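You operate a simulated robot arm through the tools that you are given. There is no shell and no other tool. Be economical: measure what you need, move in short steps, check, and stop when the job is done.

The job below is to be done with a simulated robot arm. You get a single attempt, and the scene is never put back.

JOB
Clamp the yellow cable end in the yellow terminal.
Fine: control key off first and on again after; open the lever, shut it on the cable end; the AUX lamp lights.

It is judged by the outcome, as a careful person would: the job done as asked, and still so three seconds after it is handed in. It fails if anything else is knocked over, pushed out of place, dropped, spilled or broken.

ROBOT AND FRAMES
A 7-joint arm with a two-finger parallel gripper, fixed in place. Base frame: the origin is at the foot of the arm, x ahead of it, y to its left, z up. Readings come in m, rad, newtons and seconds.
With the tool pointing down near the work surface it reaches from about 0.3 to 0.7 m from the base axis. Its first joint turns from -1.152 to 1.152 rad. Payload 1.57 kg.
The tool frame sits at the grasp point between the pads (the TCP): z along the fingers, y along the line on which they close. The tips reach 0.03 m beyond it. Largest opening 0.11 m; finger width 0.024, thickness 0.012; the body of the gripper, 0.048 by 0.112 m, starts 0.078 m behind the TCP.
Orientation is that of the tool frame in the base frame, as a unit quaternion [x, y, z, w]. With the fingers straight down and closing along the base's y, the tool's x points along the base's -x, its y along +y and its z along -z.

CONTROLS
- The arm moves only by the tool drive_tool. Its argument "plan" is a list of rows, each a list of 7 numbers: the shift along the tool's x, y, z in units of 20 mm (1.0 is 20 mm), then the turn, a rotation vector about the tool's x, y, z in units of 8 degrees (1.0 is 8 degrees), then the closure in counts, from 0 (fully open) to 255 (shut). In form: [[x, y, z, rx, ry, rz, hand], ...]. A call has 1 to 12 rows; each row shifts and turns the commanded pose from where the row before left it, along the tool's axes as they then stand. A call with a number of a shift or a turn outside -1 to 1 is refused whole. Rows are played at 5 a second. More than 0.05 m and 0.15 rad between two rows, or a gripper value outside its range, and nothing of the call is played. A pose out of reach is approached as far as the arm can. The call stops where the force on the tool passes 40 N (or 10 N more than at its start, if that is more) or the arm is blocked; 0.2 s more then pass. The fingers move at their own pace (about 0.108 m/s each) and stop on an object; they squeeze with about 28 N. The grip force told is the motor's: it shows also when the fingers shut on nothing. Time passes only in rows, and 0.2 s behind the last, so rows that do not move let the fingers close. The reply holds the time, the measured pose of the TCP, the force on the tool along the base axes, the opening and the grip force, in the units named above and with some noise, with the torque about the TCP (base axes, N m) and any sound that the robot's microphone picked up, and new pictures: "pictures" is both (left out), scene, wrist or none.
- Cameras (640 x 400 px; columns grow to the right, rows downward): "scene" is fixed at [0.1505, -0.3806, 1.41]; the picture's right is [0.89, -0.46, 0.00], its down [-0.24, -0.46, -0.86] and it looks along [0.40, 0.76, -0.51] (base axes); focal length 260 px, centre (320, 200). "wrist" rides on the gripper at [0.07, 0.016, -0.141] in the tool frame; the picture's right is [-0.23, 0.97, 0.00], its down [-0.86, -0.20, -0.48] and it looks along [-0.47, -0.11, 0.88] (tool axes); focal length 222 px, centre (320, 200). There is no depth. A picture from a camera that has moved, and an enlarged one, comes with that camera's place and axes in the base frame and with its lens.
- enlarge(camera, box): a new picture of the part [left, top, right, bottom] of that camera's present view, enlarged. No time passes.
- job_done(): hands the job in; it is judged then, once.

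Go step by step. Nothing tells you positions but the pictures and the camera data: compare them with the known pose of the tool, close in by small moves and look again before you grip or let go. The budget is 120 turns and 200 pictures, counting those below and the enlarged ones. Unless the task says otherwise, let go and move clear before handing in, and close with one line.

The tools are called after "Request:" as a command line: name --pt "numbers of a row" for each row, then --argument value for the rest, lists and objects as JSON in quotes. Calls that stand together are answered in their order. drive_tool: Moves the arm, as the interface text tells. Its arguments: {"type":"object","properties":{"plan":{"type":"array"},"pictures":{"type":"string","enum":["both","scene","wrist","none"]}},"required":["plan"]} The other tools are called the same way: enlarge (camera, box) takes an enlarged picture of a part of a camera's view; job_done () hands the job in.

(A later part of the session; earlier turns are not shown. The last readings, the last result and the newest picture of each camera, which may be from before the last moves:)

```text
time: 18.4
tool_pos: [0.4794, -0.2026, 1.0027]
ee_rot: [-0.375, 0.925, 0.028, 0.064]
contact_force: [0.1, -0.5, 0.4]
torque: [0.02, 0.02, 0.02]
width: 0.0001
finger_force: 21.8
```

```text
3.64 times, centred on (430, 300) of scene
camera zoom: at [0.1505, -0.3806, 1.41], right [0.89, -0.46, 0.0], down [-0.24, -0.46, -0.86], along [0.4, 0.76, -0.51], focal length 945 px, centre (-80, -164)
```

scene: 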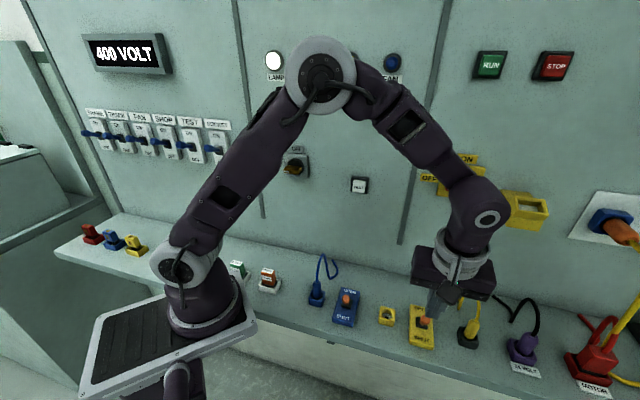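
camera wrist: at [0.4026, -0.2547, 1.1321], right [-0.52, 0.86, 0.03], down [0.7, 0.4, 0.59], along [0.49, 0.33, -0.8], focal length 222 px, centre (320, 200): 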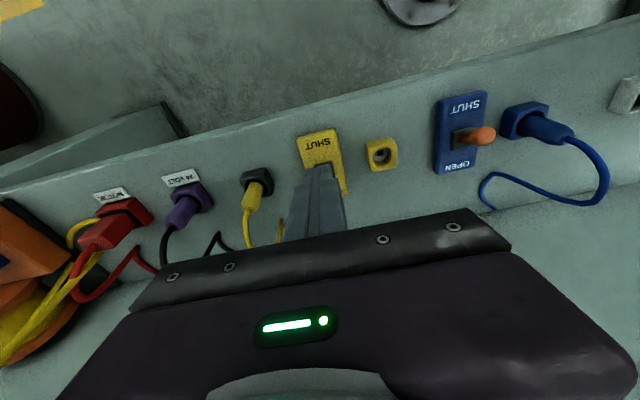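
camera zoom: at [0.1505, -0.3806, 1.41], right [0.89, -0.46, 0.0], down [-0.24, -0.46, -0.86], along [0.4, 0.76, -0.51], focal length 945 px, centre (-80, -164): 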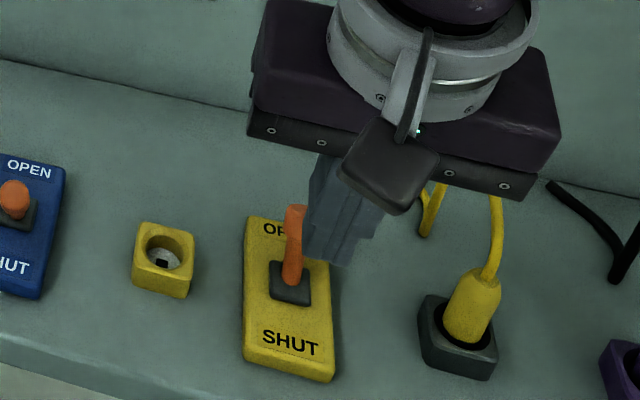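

The lever is open. Next is the plug at about (0.560,-0.245). I'll move right with the tool tilted 24°, so the palm stays clear of the cable arch, and half-open the fingers.

Request:
drive_tool --pt "0.3 0 -1 0 -1 0 116" --pt "0 -0.9 0 0 -1 0 116" --pt "0 -0.9 0 0 0 0 116" --pt "0 -0.9 0 0 0 0 116" --pt "0 -0.9 0 0 0 0 116" --pt "0 -0.75 0 0 0 0 116"

Request:
enlarge --camera "wrist" --box '[220, 60, 420, 210]'

Request:
enlarge --camera "scene" --box '[410, 230, 550, 360]'

```text
time: 19.8
tool_pos: [0.5335, -0.2713, 1.02]
ee_rot: [-0.368, 0.906, 0.08, 0.191]
contact_force: [-0.9, -0.6, 0.0]
torque: [0.0, 0.0, -0.02]
width: 0.0601
finger_force: 0.0
camera wrist: at [0.4354, -0.3437, 1.1218], right [-0.53, 0.84, 0.1], down [0.56, 0.26, 0.78], along [0.64, 0.47, -0.61], focal length 222 px, centre (320, 200)
```

scene: 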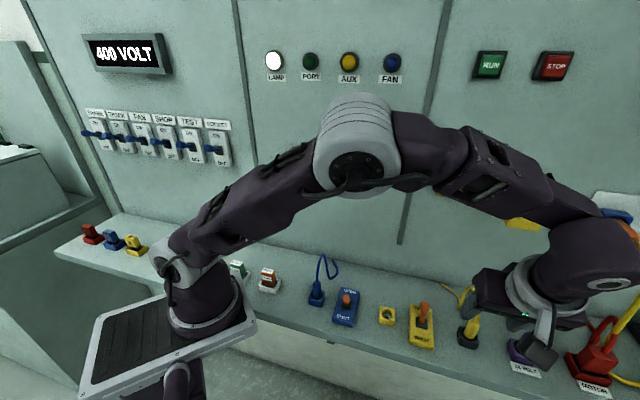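
wrist: 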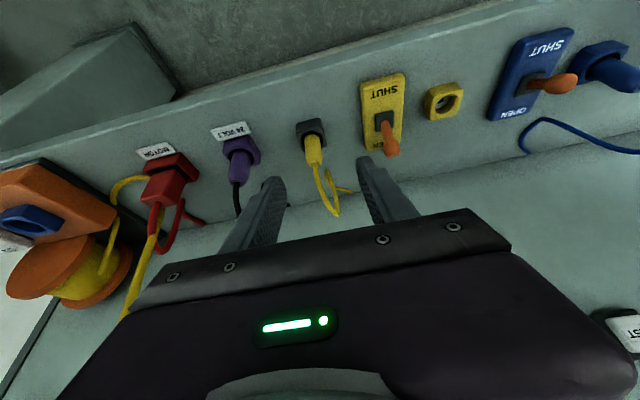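

```text
2.67 times, centred on (320, 135) of wrist
camera zoom: at [0.4354, -0.3437, 1.1218], right [-0.53, 0.84, 0.1], down [0.56, 0.26, 0.78], along [0.64, 0.47, -0.61], focal length 592 px, centre (320, 373)
```

zoom: 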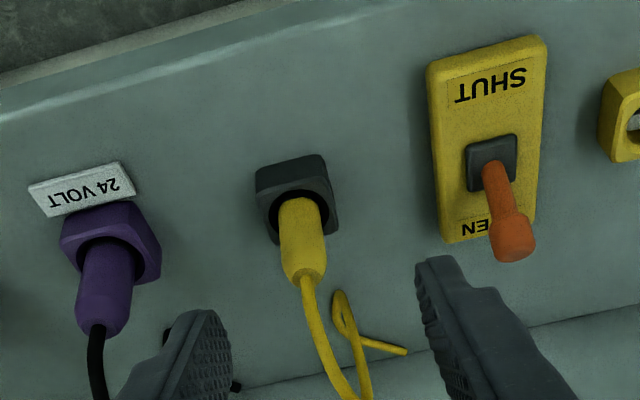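

```text
3.08 times, centred on (480, 295) of scene
camera zoom: at [0.1505, -0.3806, 1.41], right [0.89, -0.46, 0.0], down [-0.24, -0.46, -0.86], along [0.4, 0.76, -0.51], focal length 799 px, centre (-172, -92)
```

zoom: 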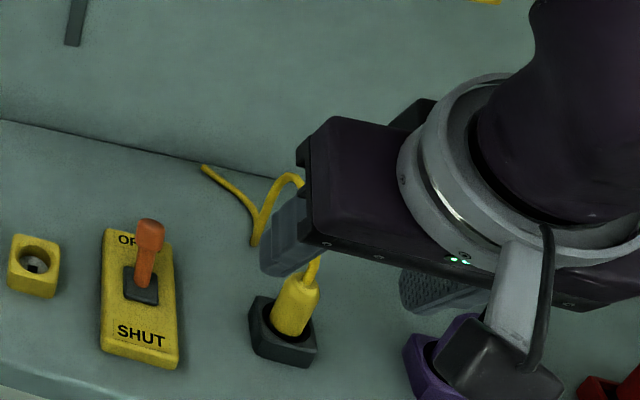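

The plug axis is at about (0.566,-0.246), its top near z 0.945. I'll approach along the tool axis most of the way, then check.

Request:
drive_tool --pt "-0.03 -0.07 0.93 0 0 0 116" --pt "-0.03 -0.07 0.93 0 0 0 116" --pt "-0.03 -0.08 0.93 0 0 0 116"

Request:
enlarge --camera "wrist" --box '[220, 60, 420, 210]'

Request:
enlarge --camera "scene" --box '[410, 230, 550, 360]'

```text
time: 20.6
tool_pos: [0.556, -0.2572, 0.9694]
ee_rot: [-0.366, 0.907, 0.079, 0.192]
contact_force: [0.1, -0.2, -0.1]
torque: [-0.03, 0.03, -0.01]
width: 0.0599
finger_force: 0.0
camera wrist: at [0.4562, -0.3299, 1.0708], right [-0.53, 0.84, 0.09], down [0.56, 0.26, 0.78], along [0.64, 0.47, -0.61], focal length 222 px, centre (320, 200)
```

scene: 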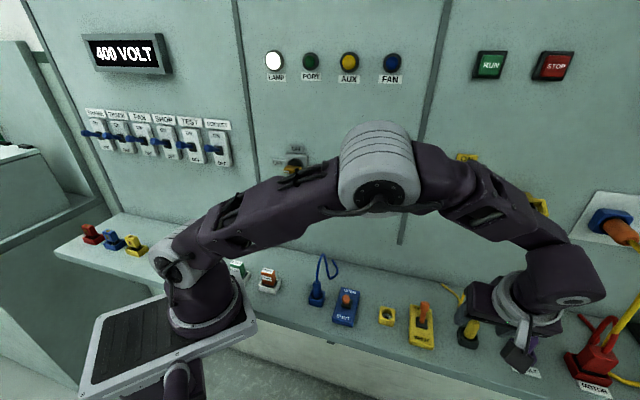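
wrist: 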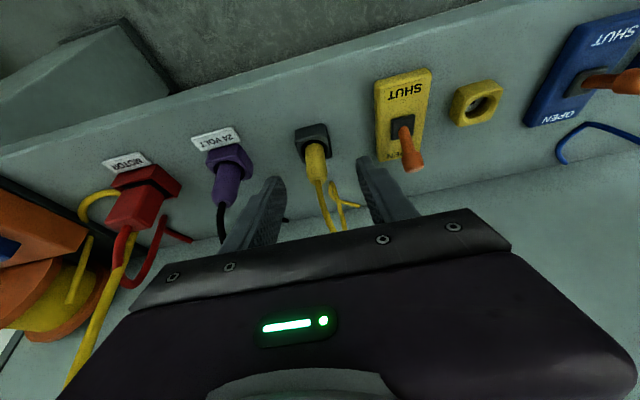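

```text
2.67 times, centred on (320, 135) of wrist
camera zoom: at [0.4562, -0.3299, 1.0708], right [-0.53, 0.84, 0.09], down [0.56, 0.26, 0.78], along [0.64, 0.47, -0.61], focal length 592 px, centre (320, 373)
```

zoom: 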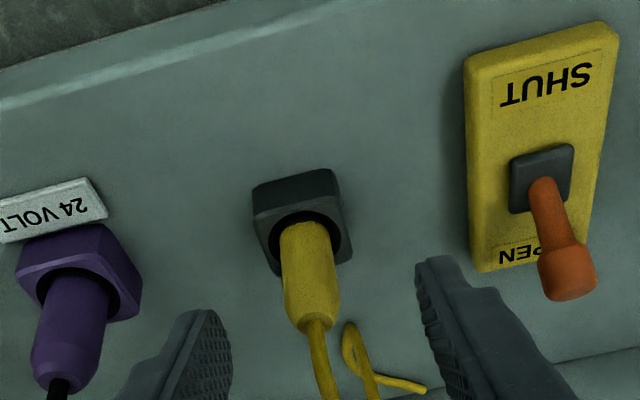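

```text
3.08 times, centred on (480, 295) of scene
camera zoom: at [0.1505, -0.3806, 1.41], right [0.89, -0.46, 0.0], down [-0.24, -0.46, -0.86], along [0.4, 0.76, -0.51], focal length 799 px, centre (-172, -92)
```

zoom: 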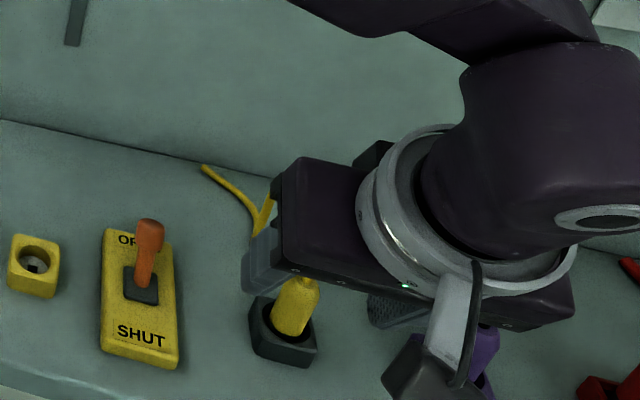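

The plug is between the fingers, about 2 mm off centre. I'll correct that, finish the approach and look before closing.

Request:
drive_tool --pt "0 -0.12 0.9 0 0 0 116" --pt "0 0 0.8 0 0 0 116" --pictures "none"

Request:
enlarge --camera "wrist" --box '[220, 60, 420, 210]'

Request:
enlarge --camera "scene" --box '[410, 230, 550, 360]'

```text
time: 21.2
tool_pos: [0.5654, -0.2501, 0.9401]
ee_rot: [-0.367, 0.907, 0.079, 0.192]
contact_force: [0.0, -0.7, 0.5]
torque: [-0.05, 0.0, 0.0]
width: 0.0599
finger_force: 0.1
```

```text
2.67 times, centred on (320, 135) of wrist
camera zoom: at [0.4675, -0.3221, 1.0402], right [-0.53, 0.84, 0.09], down [0.56, 0.26, 0.78], along [0.64, 0.47, -0.61], focal length 592 px, centre (320, 373)
```

zoom: 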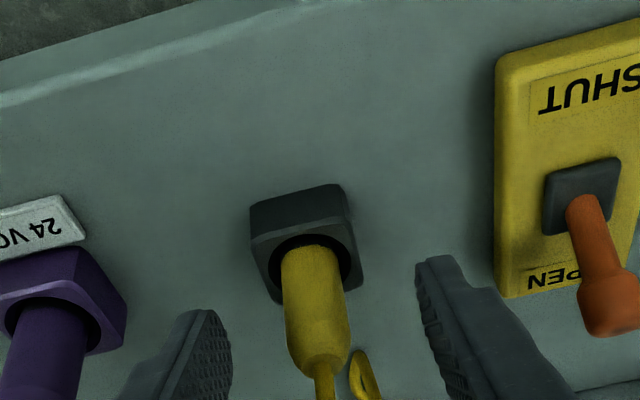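

```text
3.08 times, centred on (480, 295) of scene
camera zoom: at [0.1505, -0.3806, 1.41], right [0.89, -0.46, 0.0], down [-0.24, -0.46, -0.86], along [0.4, 0.76, -0.51], focal length 799 px, centre (-172, -92)
```

zoom: 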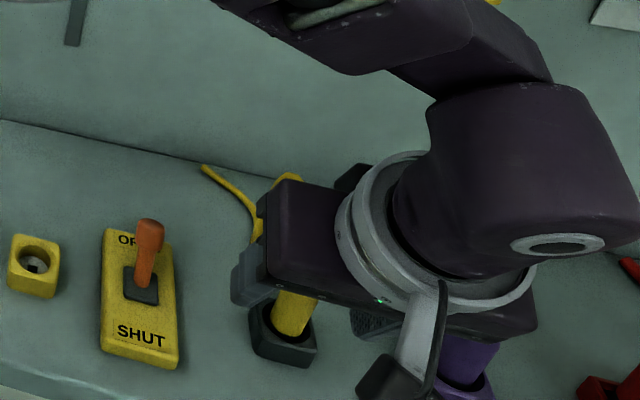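

The plug is centred between the pads. I'll nudge 4 mm further and close.

Request:
drive_tool --pt "-0.1 0 0.2 0 0 0 116" --pt "0 0 0 0 0 0 255" --pt "0 0 0 0 0 0 255" --pt "0 0 0 0 0 0 255" --pictures "none"

Request:
enlarge --camera "wrist" --box '[220, 60, 420, 210]'

Request:
enlarge --camera "scene" --box '[410, 230, 550, 360]'

```text
time: 22.2
tool_pos: [0.5675, -0.2469, 0.9368]
ee_rot: [-0.366, 0.907, 0.078, 0.192]
contact_force: [-0.7, -0.4, 0.7]
torque: [-0.02, -0.01, -0.01]
width: 0.0197
finger_force: 28.1
```

```text
2.67 times, centred on (320, 135) of wrist
camera zoom: at [0.4699, -0.3195, 1.0376], right [-0.53, 0.84, 0.09], down [0.56, 0.26, 0.78], along [0.64, 0.47, -0.61], focal length 592 px, centre (320, 373)
```

zoom: 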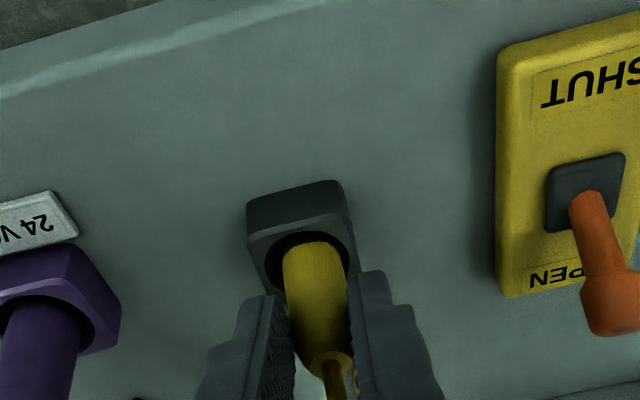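

```text
3.08 times, centred on (480, 295) of scene
camera zoom: at [0.1505, -0.3806, 1.41], right [0.89, -0.46, 0.0], down [-0.24, -0.46, -0.86], along [0.4, 0.76, -0.51], focal length 799 px, centre (-172, -92)
```

zoom: 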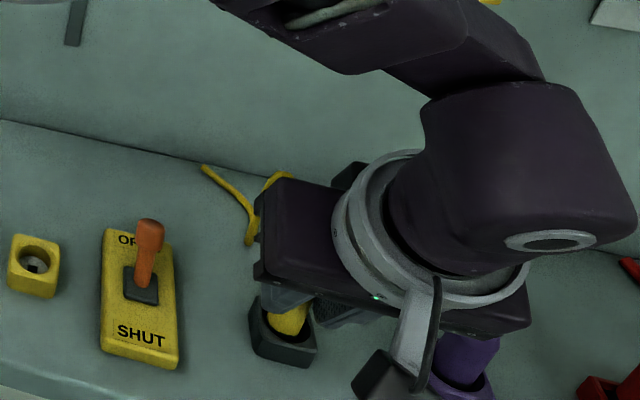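

The plug is gripped, with the width at 19.7 mm. I'll lift it straight up 80 mm.

Request:
drive_tool --pt "-0.407 0 -0.913 0 0 0 255" --pt "-0.407 0 -0.913 0 0 0 255" --pt "-0.407 0 -0.913 0 0 0 255" --pt "-0.407 0 -0.913 0 0 0 255"

Request:
enlarge --camera "wrist" --box '[220, 60, 420, 210]'

Request:
enlarge --camera "scene" --box '[400, 210, 560, 360]'

```text
time: 23.2
tool_pos: [0.5679, -0.2481, 1.0167]
ee_rot: [-0.366, 0.907, 0.079, 0.193]
contact_force: [-0.5, -0.1, -0.6]
torque: [-0.02, -0.04, 0.01]
width: 0.0197
finger_force: 28.0
camera wrist: at [0.4694, -0.3203, 1.1182], right [-0.53, 0.84, 0.09], down [0.56, 0.26, 0.78], along [0.64, 0.47, -0.61], focal length 222 px, centre (320, 200)
```

scene: 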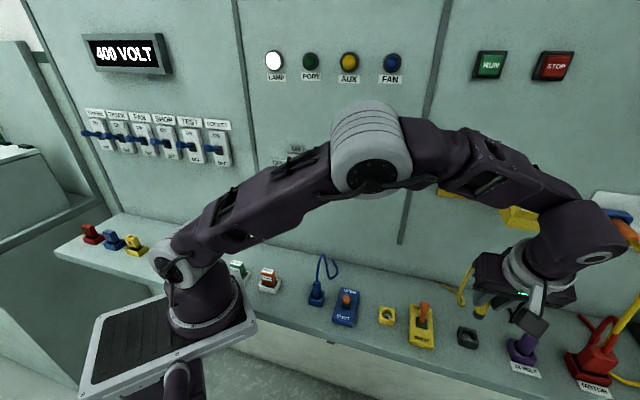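
wrist: 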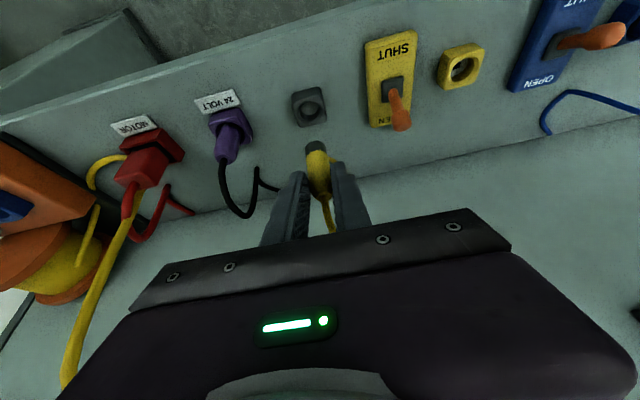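

```text
2.67 times, centred on (320, 135) of wrist
camera zoom: at [0.4694, -0.3203, 1.1182], right [-0.53, 0.84, 0.09], down [0.56, 0.26, 0.78], along [0.64, 0.47, -0.61], focal length 592 px, centre (320, 373)
```

zoom: 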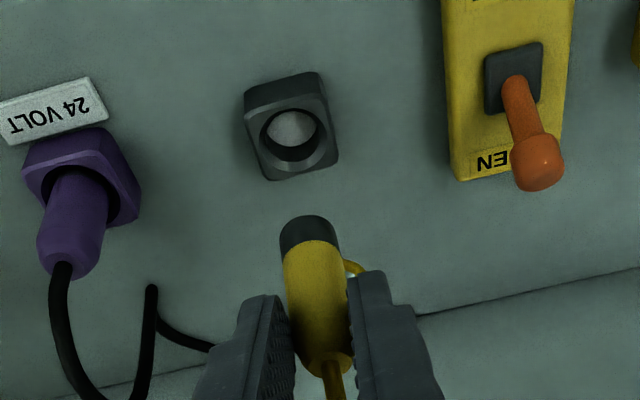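

```text
2.67 times, centred on (480, 285) of scene
camera zoom: at [0.1505, -0.3806, 1.41], right [0.89, -0.46, 0.0], down [-0.24, -0.46, -0.86], along [0.4, 0.76, -0.51], focal length 693 px, centre (-107, -27)
```

zoom: 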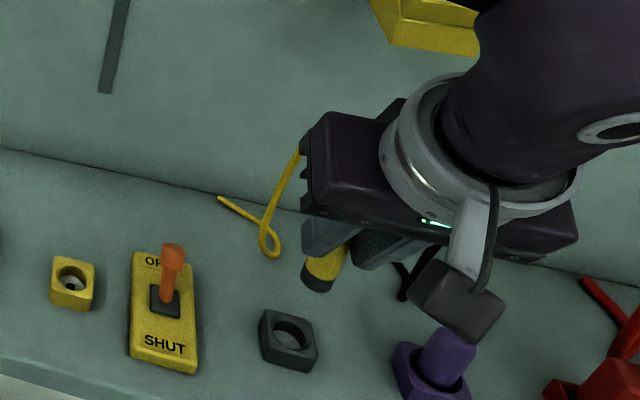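

The plug is out. From the holder-to-terminal offset, the TCP target is about (0.455,-0.132). I'll raise slightly and traverse left.

Request:
drive_tool --pt "-0.407 0 -0.913 0 0 0 255" --pt "0 0.9 0 0 0 0 255" --pt "0 0.9 0 0 0 0 255" --pt "0 0.9 0 0 0 0 255" --pt "0 0.9 0 0 0 0 255" --pt "0 0.9 0 0 0 0 255" --pt "0 0.9 0 0 0 0 255" --pt "0 0.9 0 0 0 0 255" --pt "0 0.9 0 0 0 0 255" --pt "0 0.89 0 0 0 0 255"

Request:
enlarge --camera "wrist" --box '[220, 60, 420, 210]'

Request:
enlarge --camera "scene" --box '[320, 210, 480, 360]'

```text
time: 25.4
tool_pos: [0.4544, -0.1313, 1.0373]
ee_rot: [-0.366, 0.907, 0.079, 0.192]
contact_force: [0.5, -0.1, -1.7]
torque: [0.01, 0.01, -0.01]
width: 0.0195
finger_force: 27.6
camera wrist: at [0.3568, -0.2034, 1.138], right [-0.53, 0.84, 0.09], down [0.56, 0.26, 0.78], along [0.64, 0.47, -0.61], focal length 222 px, centre (320, 200)
```

scene: 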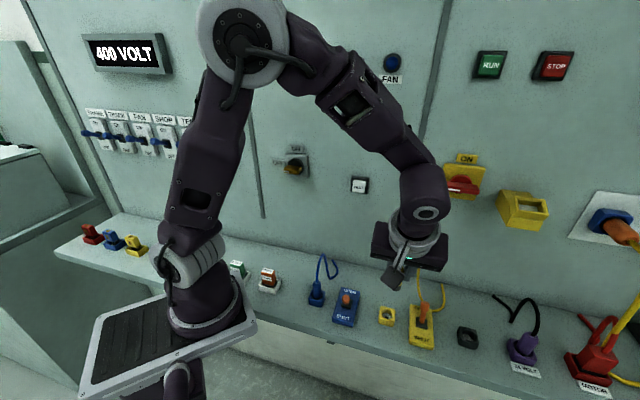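
wrist: 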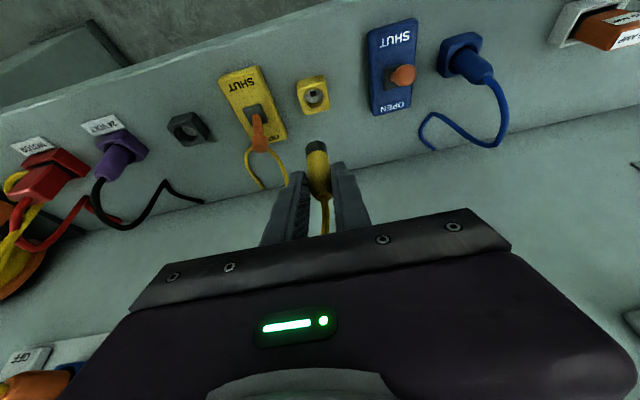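

```text
2.67 times, centred on (320, 135) of wrist
camera zoom: at [0.3568, -0.2034, 1.138], right [-0.53, 0.84, 0.09], down [0.56, 0.26, 0.78], along [0.64, 0.47, -0.61], focal length 592 px, centre (320, 373)
```

zoom: 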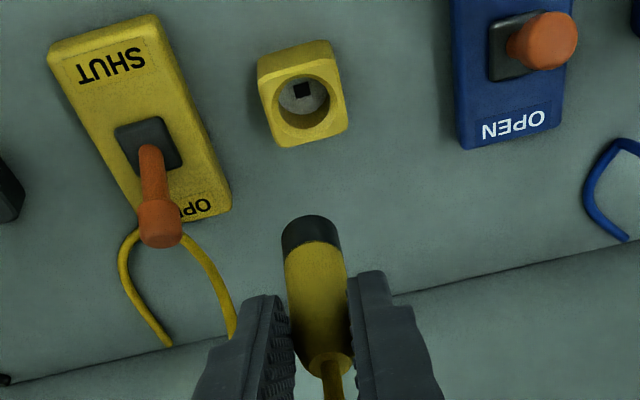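

```text
2.67 times, centred on (400, 285) of scene
camera zoom: at [0.1505, -0.3806, 1.41], right [0.89, -0.46, 0.0], down [-0.24, -0.46, -0.86], along [0.4, 0.76, -0.51], focal length 693 px, centre (107, -27)
```

zoom: 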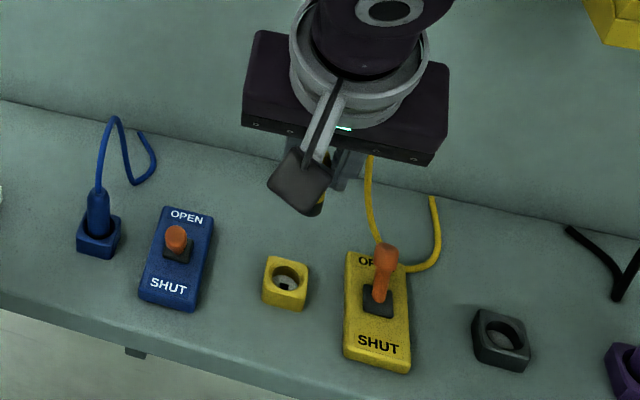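

The plug hangs above the terminal. I'll take close zooms for precise alignment.

Request:
enlarge --camera "wrist" --box '[280, 70, 360, 150]'

Request:
enlarge --camera "scene" --box '[370, 300, 410, 330]'

Request:
enlarge --camera "scene" --box '[448, 320, 488, 350]'

Request:
enlarge --camera "scene" --box '[360, 230, 440, 310]'

```text
5.00 times, centred on (320, 110) of wrist
camera zoom: at [0.3568, -0.2034, 1.138], right [-0.53, 0.84, 0.09], down [0.56, 0.26, 0.78], along [0.64, 0.47, -0.61], focal length 1111 px, centre (320, 650)
```

zoom: 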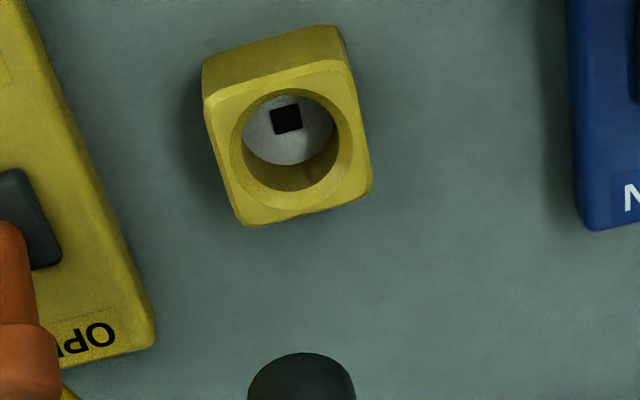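

```text
13.33 times, centred on (390, 315) of scene
camera zoom: at [0.1505, -0.3806, 1.41], right [0.89, -0.46, 0.0], down [-0.24, -0.46, -0.86], along [0.4, 0.76, -0.51], focal length 3463 px, centre (-613, -1333)
```

zoom: 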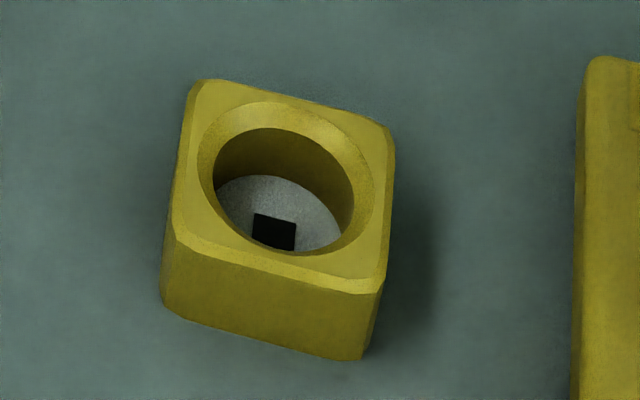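

```text
13.33 times, centred on (468, 335) of scene
camera zoom: at [0.1505, -0.3806, 1.41], right [0.89, -0.46, 0.0], down [-0.24, -0.46, -0.86], along [0.4, 0.76, -0.51], focal length 3463 px, centre (-1653, -1600)
```

zoom: 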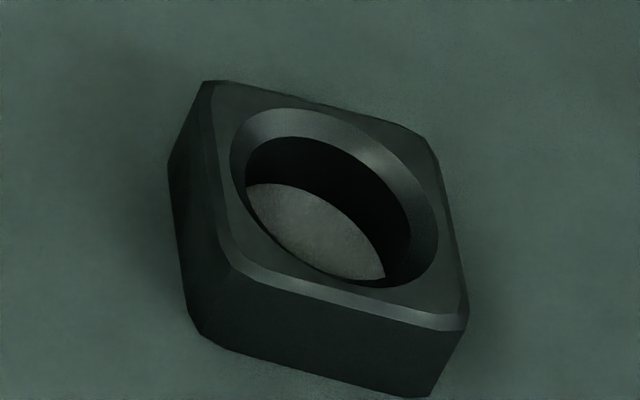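

```text
5.00 times, centred on (400, 270) of scene
camera zoom: at [0.1505, -0.3806, 1.41], right [0.89, -0.46, 0.0], down [-0.24, -0.46, -0.86], along [0.4, 0.76, -0.51], focal length 1299 px, centre (-80, -150)
```

zoom: 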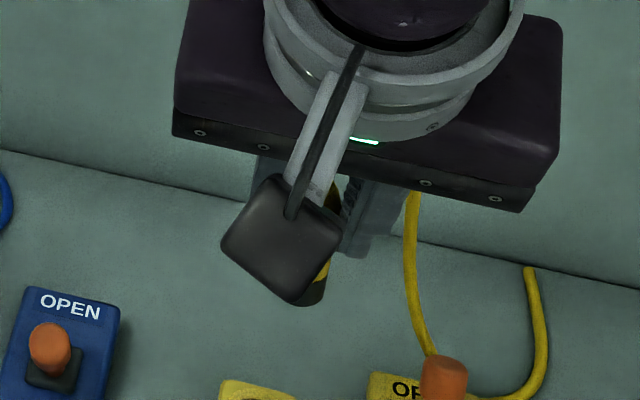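

Both openings have funnel rims. The estimates suggest shifting about 4 mm left and 2 mm back. I'll do that, descend 70 mm and re-measure.

Request:
drive_tool --pt "0.09 0.21 -0.04 0 0 0 255" --pt "0.407 0 0.913 0 0 0 255" --pt "0.407 0 0.913 0 0 0 255" --pt "0.407 0 0.913 0 0 0 255" --pt "0.203 0 0.456 0 0 0 255" --pictures "none"

Request:
enlarge --camera "wrist" --box '[270, 80, 370, 180]'

Request:
enlarge --camera "scene" --box '[360, 270, 430, 340]'

```text
time: 26.6
tool_pos: [0.4527, -0.1297, 0.967]
ee_rot: [-0.366, 0.907, 0.078, 0.192]
contact_force: [-0.2, -0.4, -0.8]
torque: [0.02, 0.0, 0.01]
width: 0.0196
finger_force: 27.8
```

```text
4.00 times, centred on (320, 130) of wrist
camera zoom: at [0.3534, -0.2019, 1.0681], right [-0.53, 0.84, 0.09], down [0.56, 0.26, 0.78], along [0.64, 0.47, -0.61], focal length 888 px, centre (320, 480)
```

zoom: 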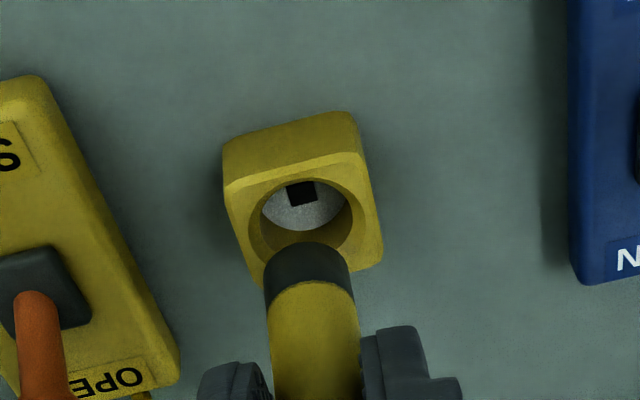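

```text
5.71 times, centred on (395, 305) of scene
camera zoom: at [0.1505, -0.3806, 1.41], right [0.89, -0.46, 0.0], down [-0.24, -0.46, -0.86], along [0.4, 0.76, -0.51], focal length 1484 px, centre (-109, -400)
```

zoom: 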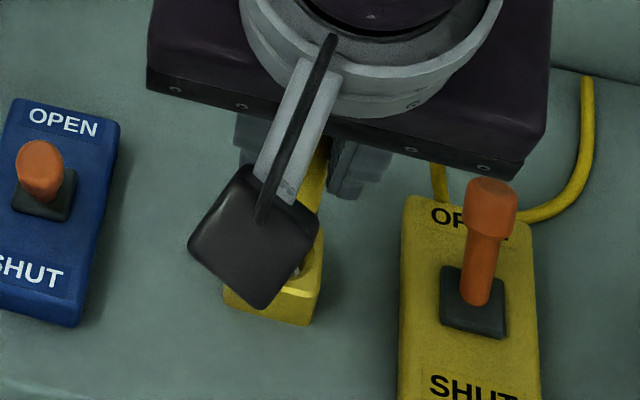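

Sideways alignment looks good. I'll shift 1 mm left and 3 mm back, go down 10 mm more and check.

Request:
drive_tool --pt "0.14 0.05 -0.06 0 0 0 255" --pt "0.203 0 0.456 0 0 0 255" --pt "0 0 0 0 0 0 255" --pictures "none"

Request:
enlarge --camera "wrist" --box '[270, 80, 370, 180]'

Request:
enlarge --camera "scene" --box '[360, 270, 430, 340]'

```text
time: 27.4
tool_pos: [0.4484, -0.1306, 0.9569]
ee_rot: [-0.367, 0.907, 0.078, 0.192]
contact_force: [-0.6, -0.1, -0.9]
torque: [-0.02, -0.01, -0.02]
width: 0.0194
finger_force: 27.8
```

```text
4.00 times, centred on (320, 130) of wrist
camera zoom: at [0.3504, -0.2032, 1.0581], right [-0.53, 0.84, 0.09], down [0.56, 0.26, 0.78], along [0.64, 0.47, -0.61], focal length 888 px, centre (320, 480)
```

zoom: 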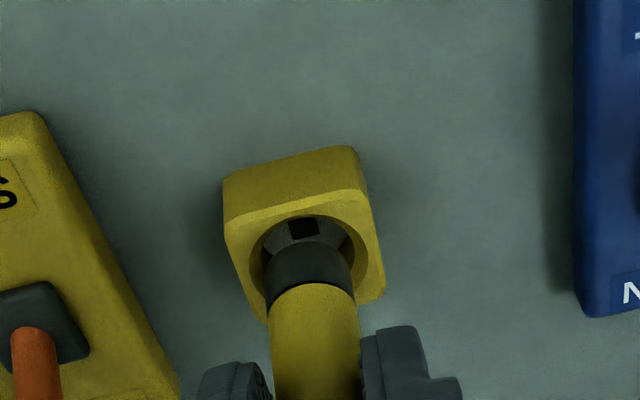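

```text
5.71 times, centred on (395, 305) of scene
camera zoom: at [0.1505, -0.3806, 1.41], right [0.89, -0.46, 0.0], down [-0.24, -0.46, -0.86], along [0.4, 0.76, -0.51], focal length 1484 px, centre (-109, -400)
```

zoom: 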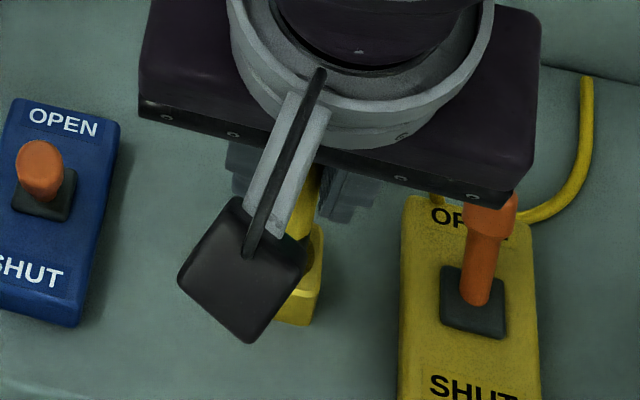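

The plug is now entering the funnel area. I'll shift a further 1 mm left and descend in small steps, watching the force.

Request:
drive_tool --pt "0 0.05 0 0 0 0 255" --pt "0.1 0 0.228 0 0 0 255" --pt "0.1 0 0.228 0 0 0 255" --pictures "none"

Request:
enlarge --camera "wrist" --box '[270, 80, 370, 180]'

```text
time: 28.2
tool_pos: [0.4481, -0.1291, 0.9469]
ee_rot: [-0.367, 0.907, 0.079, 0.193]
contact_force: [2.9, 2.6, 1.0]
torque: [0.12, -0.17, -0.01]
width: 0.0197
finger_force: 27.5
```

```text
4.00 times, centred on (320, 130) of wrist
camera zoom: at [0.35, -0.2022, 1.0484], right [-0.53, 0.84, 0.09], down [0.56, 0.26, 0.78], along [0.64, 0.47, -0.61], focal length 888 px, centre (320, 480)
```

zoom: 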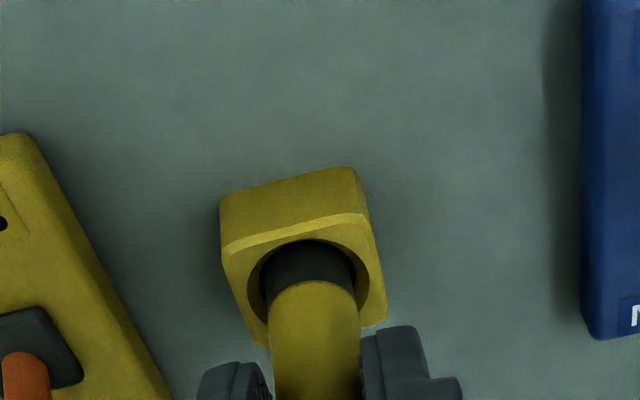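

It's entering the hole, with a light 4 N touch on the front wall. I'll shift 1.5 mm toward the panel and continue down.

Request:
drive_tool --pt "-0.07 0 0.03 0 0 0 255" --pt "0.1 0 0.228 0 0 0 255" --pt "0.1 0 0.228 0 0 0 255" --pt "0 0 0 0 0 0 255" --pictures "none"

Request:
enlarge --camera "wrist" --box '[270, 80, 370, 180]'

Request:
enlarge --camera "scene" --box '[360, 270, 430, 340]'

```text
time: 29.2
tool_pos: [0.4493, -0.1298, 0.939]
ee_rot: [-0.367, 0.907, 0.079, 0.192]
contact_force: [-1.7, -0.6, 6.0]
torque: [-0.03, 0.0, -0.01]
width: 0.0193
finger_force: 28.0
```

```text
4.00 times, centred on (320, 130) of wrist
camera zoom: at [0.3506, -0.2013, 1.0386], right [-0.53, 0.84, 0.09], down [0.56, 0.26, 0.78], along [0.64, 0.47, -0.61], focal length 888 px, centre (320, 480)
```

zoom: 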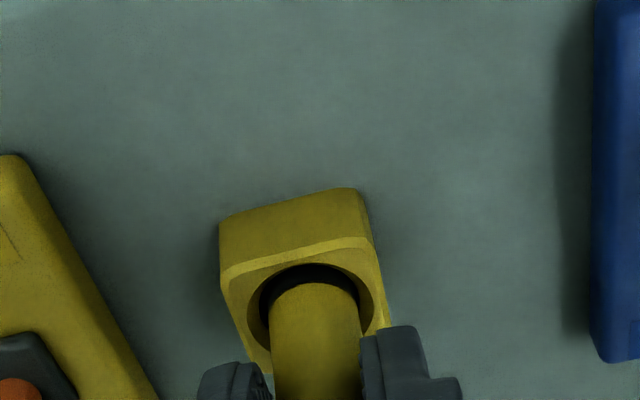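

```text
5.71 times, centred on (395, 305) of scene
camera zoom: at [0.1504, -0.3806, 1.41], right [0.89, -0.46, 0.0], down [-0.24, -0.46, -0.86], along [0.4, 0.76, -0.51], focal length 1484 px, centre (-109, -400)
```

zoom: 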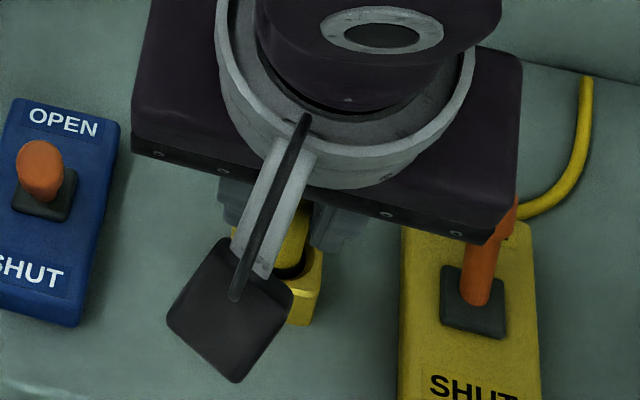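

It's nearly seated. I'll press a few millimetres more to confirm the bottom.

Request:
drive_tool --pt "0.06 0 0.137 0 0 0 255" --pt "0.06 0 0.137 0 0 0 255" --pictures "none"

Request:
enlarge --camera "wrist" --box '[270, 80, 370, 180]'

```text
time: 29.8
tool_pos: [0.4487, -0.1298, 0.9317]
ee_rot: [-0.367, 0.906, 0.079, 0.193]
contact_force: [-0.6, -0.5, 27.1]
torque: [0.42, -0.37, -0.01]
width: 0.0194
finger_force: 27.7
```

```text
4.00 times, centred on (320, 130) of wrist
camera zoom: at [0.3509, -0.2011, 1.0327], right [-0.53, 0.84, 0.09], down [0.56, 0.26, 0.79], along [0.64, 0.47, -0.61], focal length 888 px, centre (320, 480)
```

zoom: 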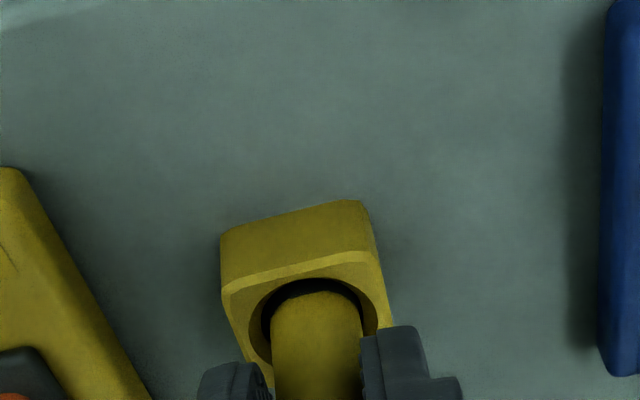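

27 N says it is bottomed. I'll open the fingers moderately and retreat along the tool axis.

Request:
drive_tool --pt "-0.04 0 -0.1 0 0 0 255" --pt "0 0 0 0 0 0 139" --pt "0 0 0 0 0 0 139" --pt "0 0 -0.6 0 0 0 139" --pt "0 0 -1 0 0 0 139" --pt "0 0 -1 0 0 0 139" --pt "0 0 -1 0 0 0 139"

Request:
enlarge --camera "wrist" --box '[220, 60, 420, 210]'

Request:
enlarge --camera "scene" --box '[320, 240, 480, 360]'

```text
time: 31.4
tool_pos: [0.4269, -0.1494, 0.9991]
ee_rot: [-0.367, 0.907, 0.08, 0.193]
contact_force: [-0.3, -0.4, 0.2]
torque: [-0.02, 0.02, -0.02]
width: 0.0499
finger_force: 0.1
camera wrist: at [0.329, -0.2223, 1.1002], right [-0.53, 0.84, 0.09], down [0.56, 0.26, 0.78], along [0.64, 0.47, -0.61], focal length 222 px, centre (320, 200)
```

scene: 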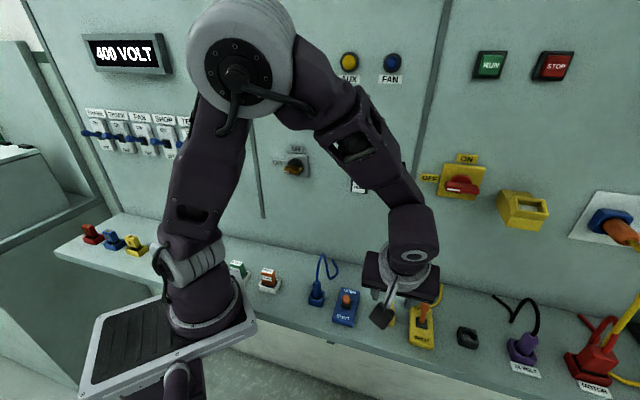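
wrist: 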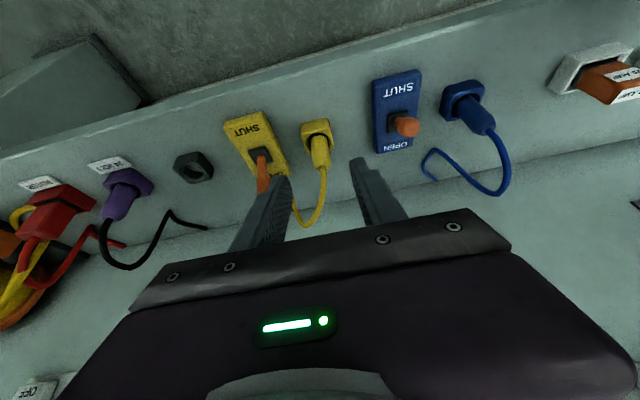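

```text
2.67 times, centred on (320, 135) of wrist
camera zoom: at [0.329, -0.2223, 1.1002], right [-0.53, 0.84, 0.09], down [0.56, 0.26, 0.78], along [0.64, 0.47, -0.61], focal length 592 px, centre (320, 373)
```

zoom: 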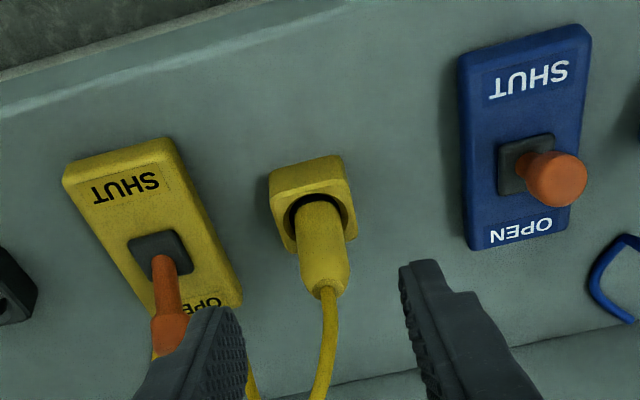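

```text
3.33 times, centred on (400, 300) of scene
camera zoom: at [0.1505, -0.3806, 1.41], right [0.89, -0.46, 0.0], down [-0.24, -0.46, -0.86], along [0.4, 0.76, -0.51], focal length 866 px, centre (53, -133)
```

zoom: 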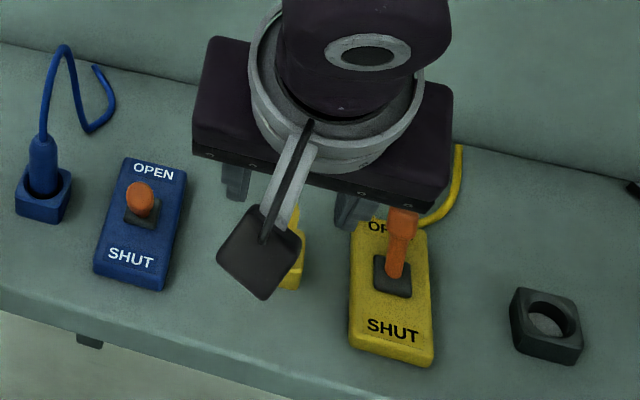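

The plug sits in the terminal like the blue one. Next I'll move above the open lever and look at the cable's path before shutting it.

Request:
drive_tool --pt "-0.4 0 -0.9 0 0 0 150" --pt "-0.3 -0.97 0 0 0 0 170" --pt "-0.3 -0.97 0 0 0 0 170" --pt "-0.3 -0.97 0 0 0 0 170" --pt "-0.4 -0.92 0 0 0 0 170"

Request:
enlarge --camera "wrist" --box '[220, 60, 420, 210]'

Request:
enlarge --camera "scene" --box '[360, 230, 480, 350]'

```text
time: 32.6
tool_pos: [0.4979, -0.1893, 1.0294]
ee_rot: [-0.366, 0.907, 0.078, 0.192]
contact_force: [0.5, 0.1, -0.6]
torque: [-0.01, 0.01, -0.01]
width: 0.0366
finger_force: 0.1
camera wrist: at [0.4001, -0.2605, 1.1302], right [-0.53, 0.84, 0.09], down [0.56, 0.26, 0.78], along [0.64, 0.47, -0.61], focal length 222 px, centre (320, 200)
```

scene: 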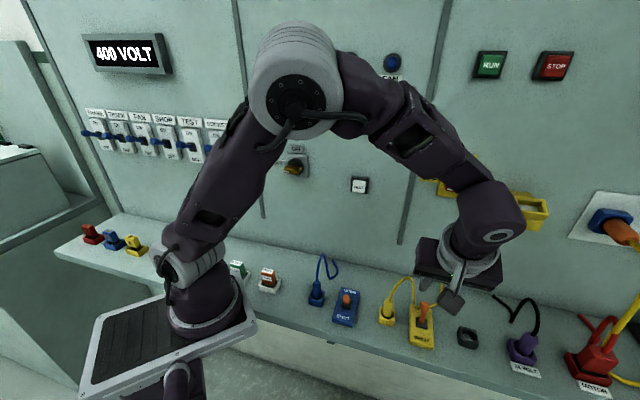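
wrist: 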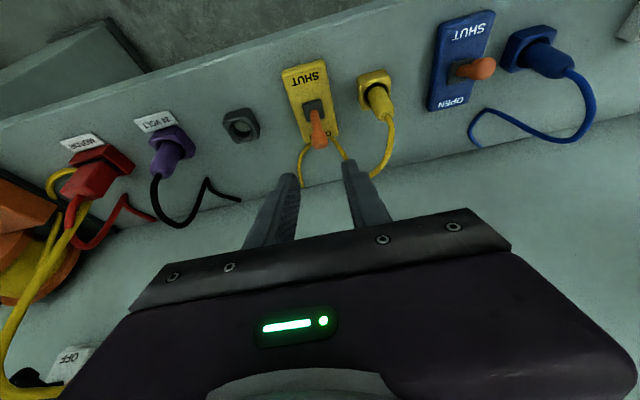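

```text
2.67 times, centred on (320, 135) of wrist
camera zoom: at [0.4001, -0.2605, 1.1302], right [-0.53, 0.84, 0.09], down [0.56, 0.26, 0.78], along [0.64, 0.47, -0.61], focal length 592 px, centre (320, 373)
```

zoom: 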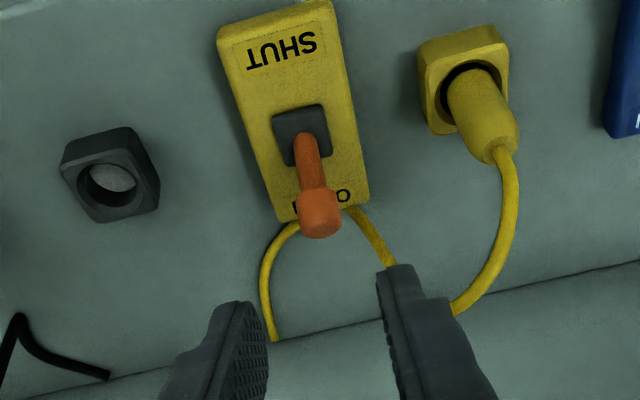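

```text
3.33 times, centred on (420, 290) of scene
camera zoom: at [0.1505, -0.3806, 1.41], right [0.89, -0.46, 0.0], down [-0.24, -0.46, -0.86], along [0.4, 0.76, -0.51], focal length 866 px, centre (-13, -100)
```

zoom: 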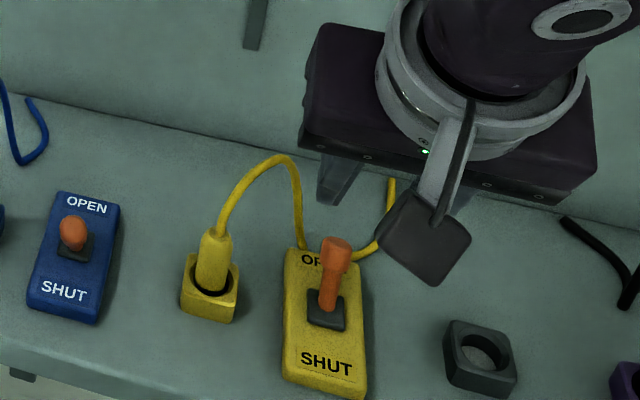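

The knob is at (0.517,-0.165,0.934), with three views agreeing. The cable rests behind the lever, out of the way. I'll come down around the knob with the fingers straddling it.

Request:
drive_tool --pt "0.105 0.04 0.84 0 0 0 170" --pt "0.105 0.04 0.84 0 0 0 170" --pt "0.105 0.04 0.84 0 0 0 170" --pt "0.105 0.04 0.84 0 0 0 170" --pt "0.105 0.04 0.84 0 0 0 170" --pictures "none"

Request:
enlarge --camera "wrist" --box '[220, 60, 420, 210]'

Request:
enlarge --camera "scene" --box '[360, 230, 480, 350]'

```text
time: 33.8
tool_pos: [0.513, -0.1683, 0.9484]
ee_rot: [-0.366, 0.907, 0.078, 0.193]
contact_force: [0.4, -0.2, -0.2]
torque: [0.02, 0.02, 0.03]
width: 0.0367
finger_force: 0.1
```

```text
2.67 times, centred on (320, 135) of wrist
camera zoom: at [0.4147, -0.2396, 1.0493], right [-0.53, 0.84, 0.09], down [0.56, 0.26, 0.78], along [0.64, 0.47, -0.61], focal length 592 px, centre (320, 373)
```

zoom: 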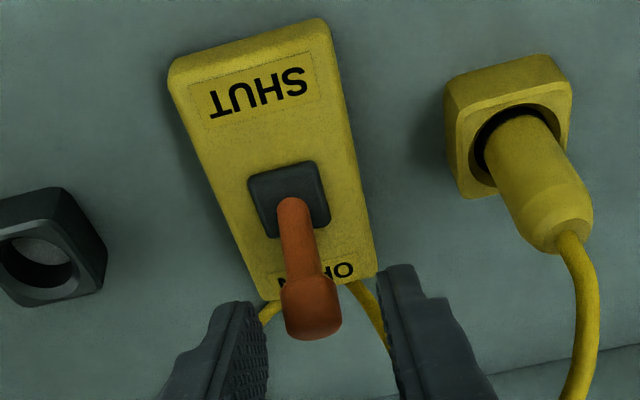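

```text
3.33 times, centred on (420, 290) of scene
camera zoom: at [0.1505, -0.3806, 1.41], right [0.89, -0.46, 0.0], down [-0.24, -0.46, -0.86], along [0.4, 0.76, -0.51], focal length 866 px, centre (-13, -100)
```

zoom: 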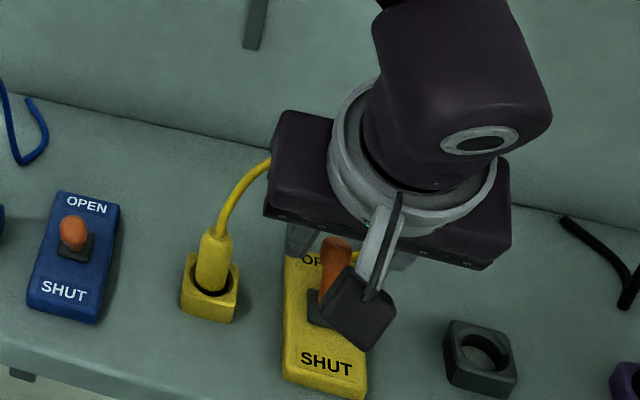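

The knob is between the finger ends. I'll go 4 mm deeper, close on it and look.

Request:
drive_tool --pt "0 -0.05 0.25 0 0 0 170" --pt "0 0 0 0 0 0 255" --pt "0 0 0 0 0 0 255" --pictures "none"

Request:
enlarge --camera "wrist" --box '[220, 60, 420, 210]'

```text
time: 34.6
tool_pos: [0.5167, -0.1682, 0.9433]
ee_rot: [-0.365, 0.907, 0.077, 0.193]
contact_force: [13.7, -11.3, -8.1]
torque: [-0.33, -0.42, -0.33]
width: 0.0188
finger_force: 33.3
```

```text
2.67 times, centred on (320, 135) of wrist
camera zoom: at [0.4175, -0.2405, 1.0446], right [-0.53, 0.85, 0.09], down [0.56, 0.26, 0.79], along [0.64, 0.46, -0.61], focal length 592 px, centre (320, 373)
```

zoom: 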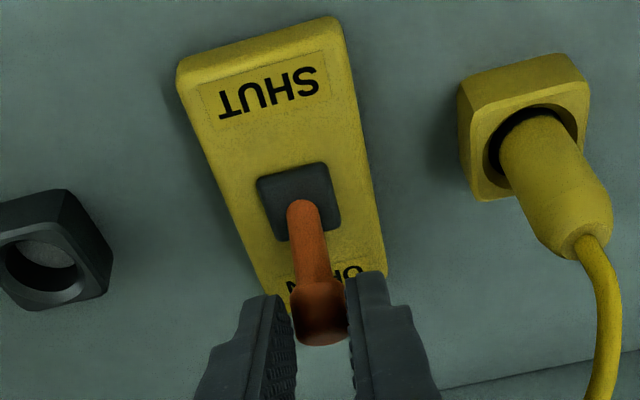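

The knob is gripped, slightly off centre. I'll ease sideways, then pull it toward the front (SHUT) along a shallow arc.

Request:
drive_tool --pt "0 -0.08 0 0 0 0 255" --pt "0.335 0 -0.231 0 0 0 255" --pt "0.335 0 -0.231 0 0 0 255" --pt "0.365 0 -0.163 0 0 0 255" --pt "0.396 0 -0.094 0 0 0 255" --pictures "none"

Request:
enlarge --camera "wrist" --box '[220, 60, 420, 210]'

Request:
enlarge --camera "scene" --box '[360, 230, 480, 350]'

```text
time: 35.8
tool_pos: [0.4924, -0.1896, 0.9445]
ee_rot: [-0.367, 0.907, 0.08, 0.191]
contact_force: [0.1, -0.2, 0.4]
torque: [-0.01, -0.02, -0.02]
width: 0.0
finger_force: 21.3
```

```text
2.67 times, centred on (320, 135) of wrist
camera zoom: at [0.3946, -0.2625, 1.0459], right [-0.53, 0.84, 0.1], down [0.56, 0.26, 0.78], along [0.64, 0.47, -0.61], focal length 592 px, centre (320, 373)
```

zoom: 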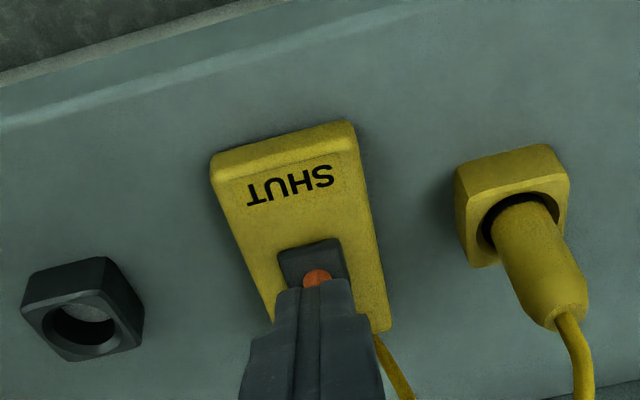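

```text
3.33 times, centred on (420, 290) of scene
camera zoom: at [0.1505, -0.3806, 1.41], right [0.89, -0.46, 0.0], down [-0.24, -0.46, -0.86], along [0.4, 0.76, -0.51], focal length 866 px, centre (-13, -100)
```

zoom: 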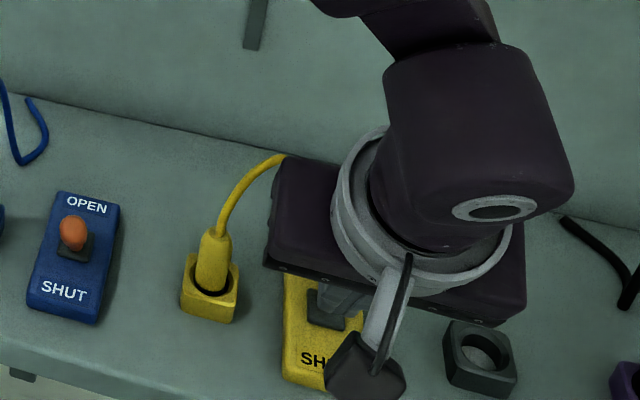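

The grip slipped off the knob, though it may have moved partway. I'll retreat up and look.

Request:
drive_tool --pt "0 0 -1 0 0 0 255" --pt "0 0 -1 0 0 0 255" --pt "0 0 -1 0 0 0 170" --pt "0 0 -0.5 0 0 0 170" --pictures "none"

Request:
enlarge --camera "wrist" --box '[220, 60, 420, 210]'

Request:
enlarge --camera "scene" --box '[360, 230, 480, 350]'

```text
time: 36.8
tool_pos: [0.472, -0.211, 1.0102]
ee_rot: [-0.366, 0.907, 0.079, 0.192]
contact_force: [0.5, -0.2, 0.2]
torque: [-0.01, 0.03, 0.0]
width: 0.0366
finger_force: 0.1
```

```text
2.67 times, centred on (320, 135) of wrist
camera zoom: at [0.3741, -0.2825, 1.1103], right [-0.53, 0.84, 0.09], down [0.56, 0.26, 0.78], along [0.64, 0.47, -0.61], focal length 592 px, centre (320, 373)
```

zoom: 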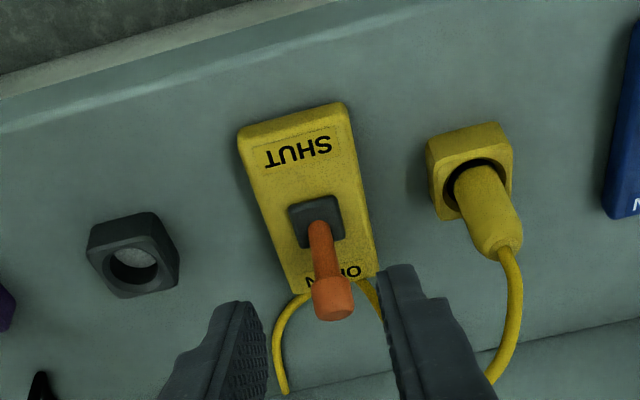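

```text
3.33 times, centred on (420, 290) of scene
camera zoom: at [0.1505, -0.3806, 1.41], right [0.89, -0.46, 0.0], down [-0.24, -0.46, -0.86], along [0.4, 0.76, -0.51], focal length 866 px, centre (-13, -100)
```

zoom: 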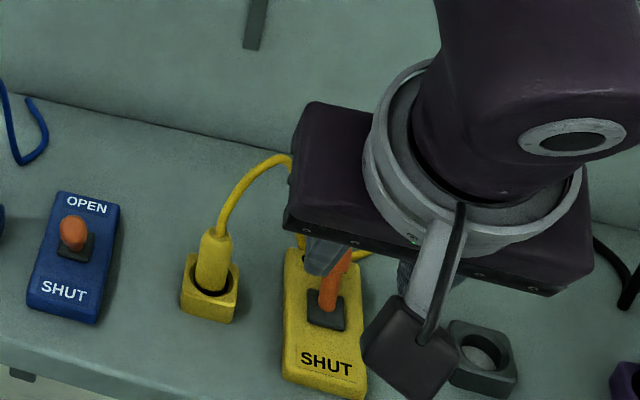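

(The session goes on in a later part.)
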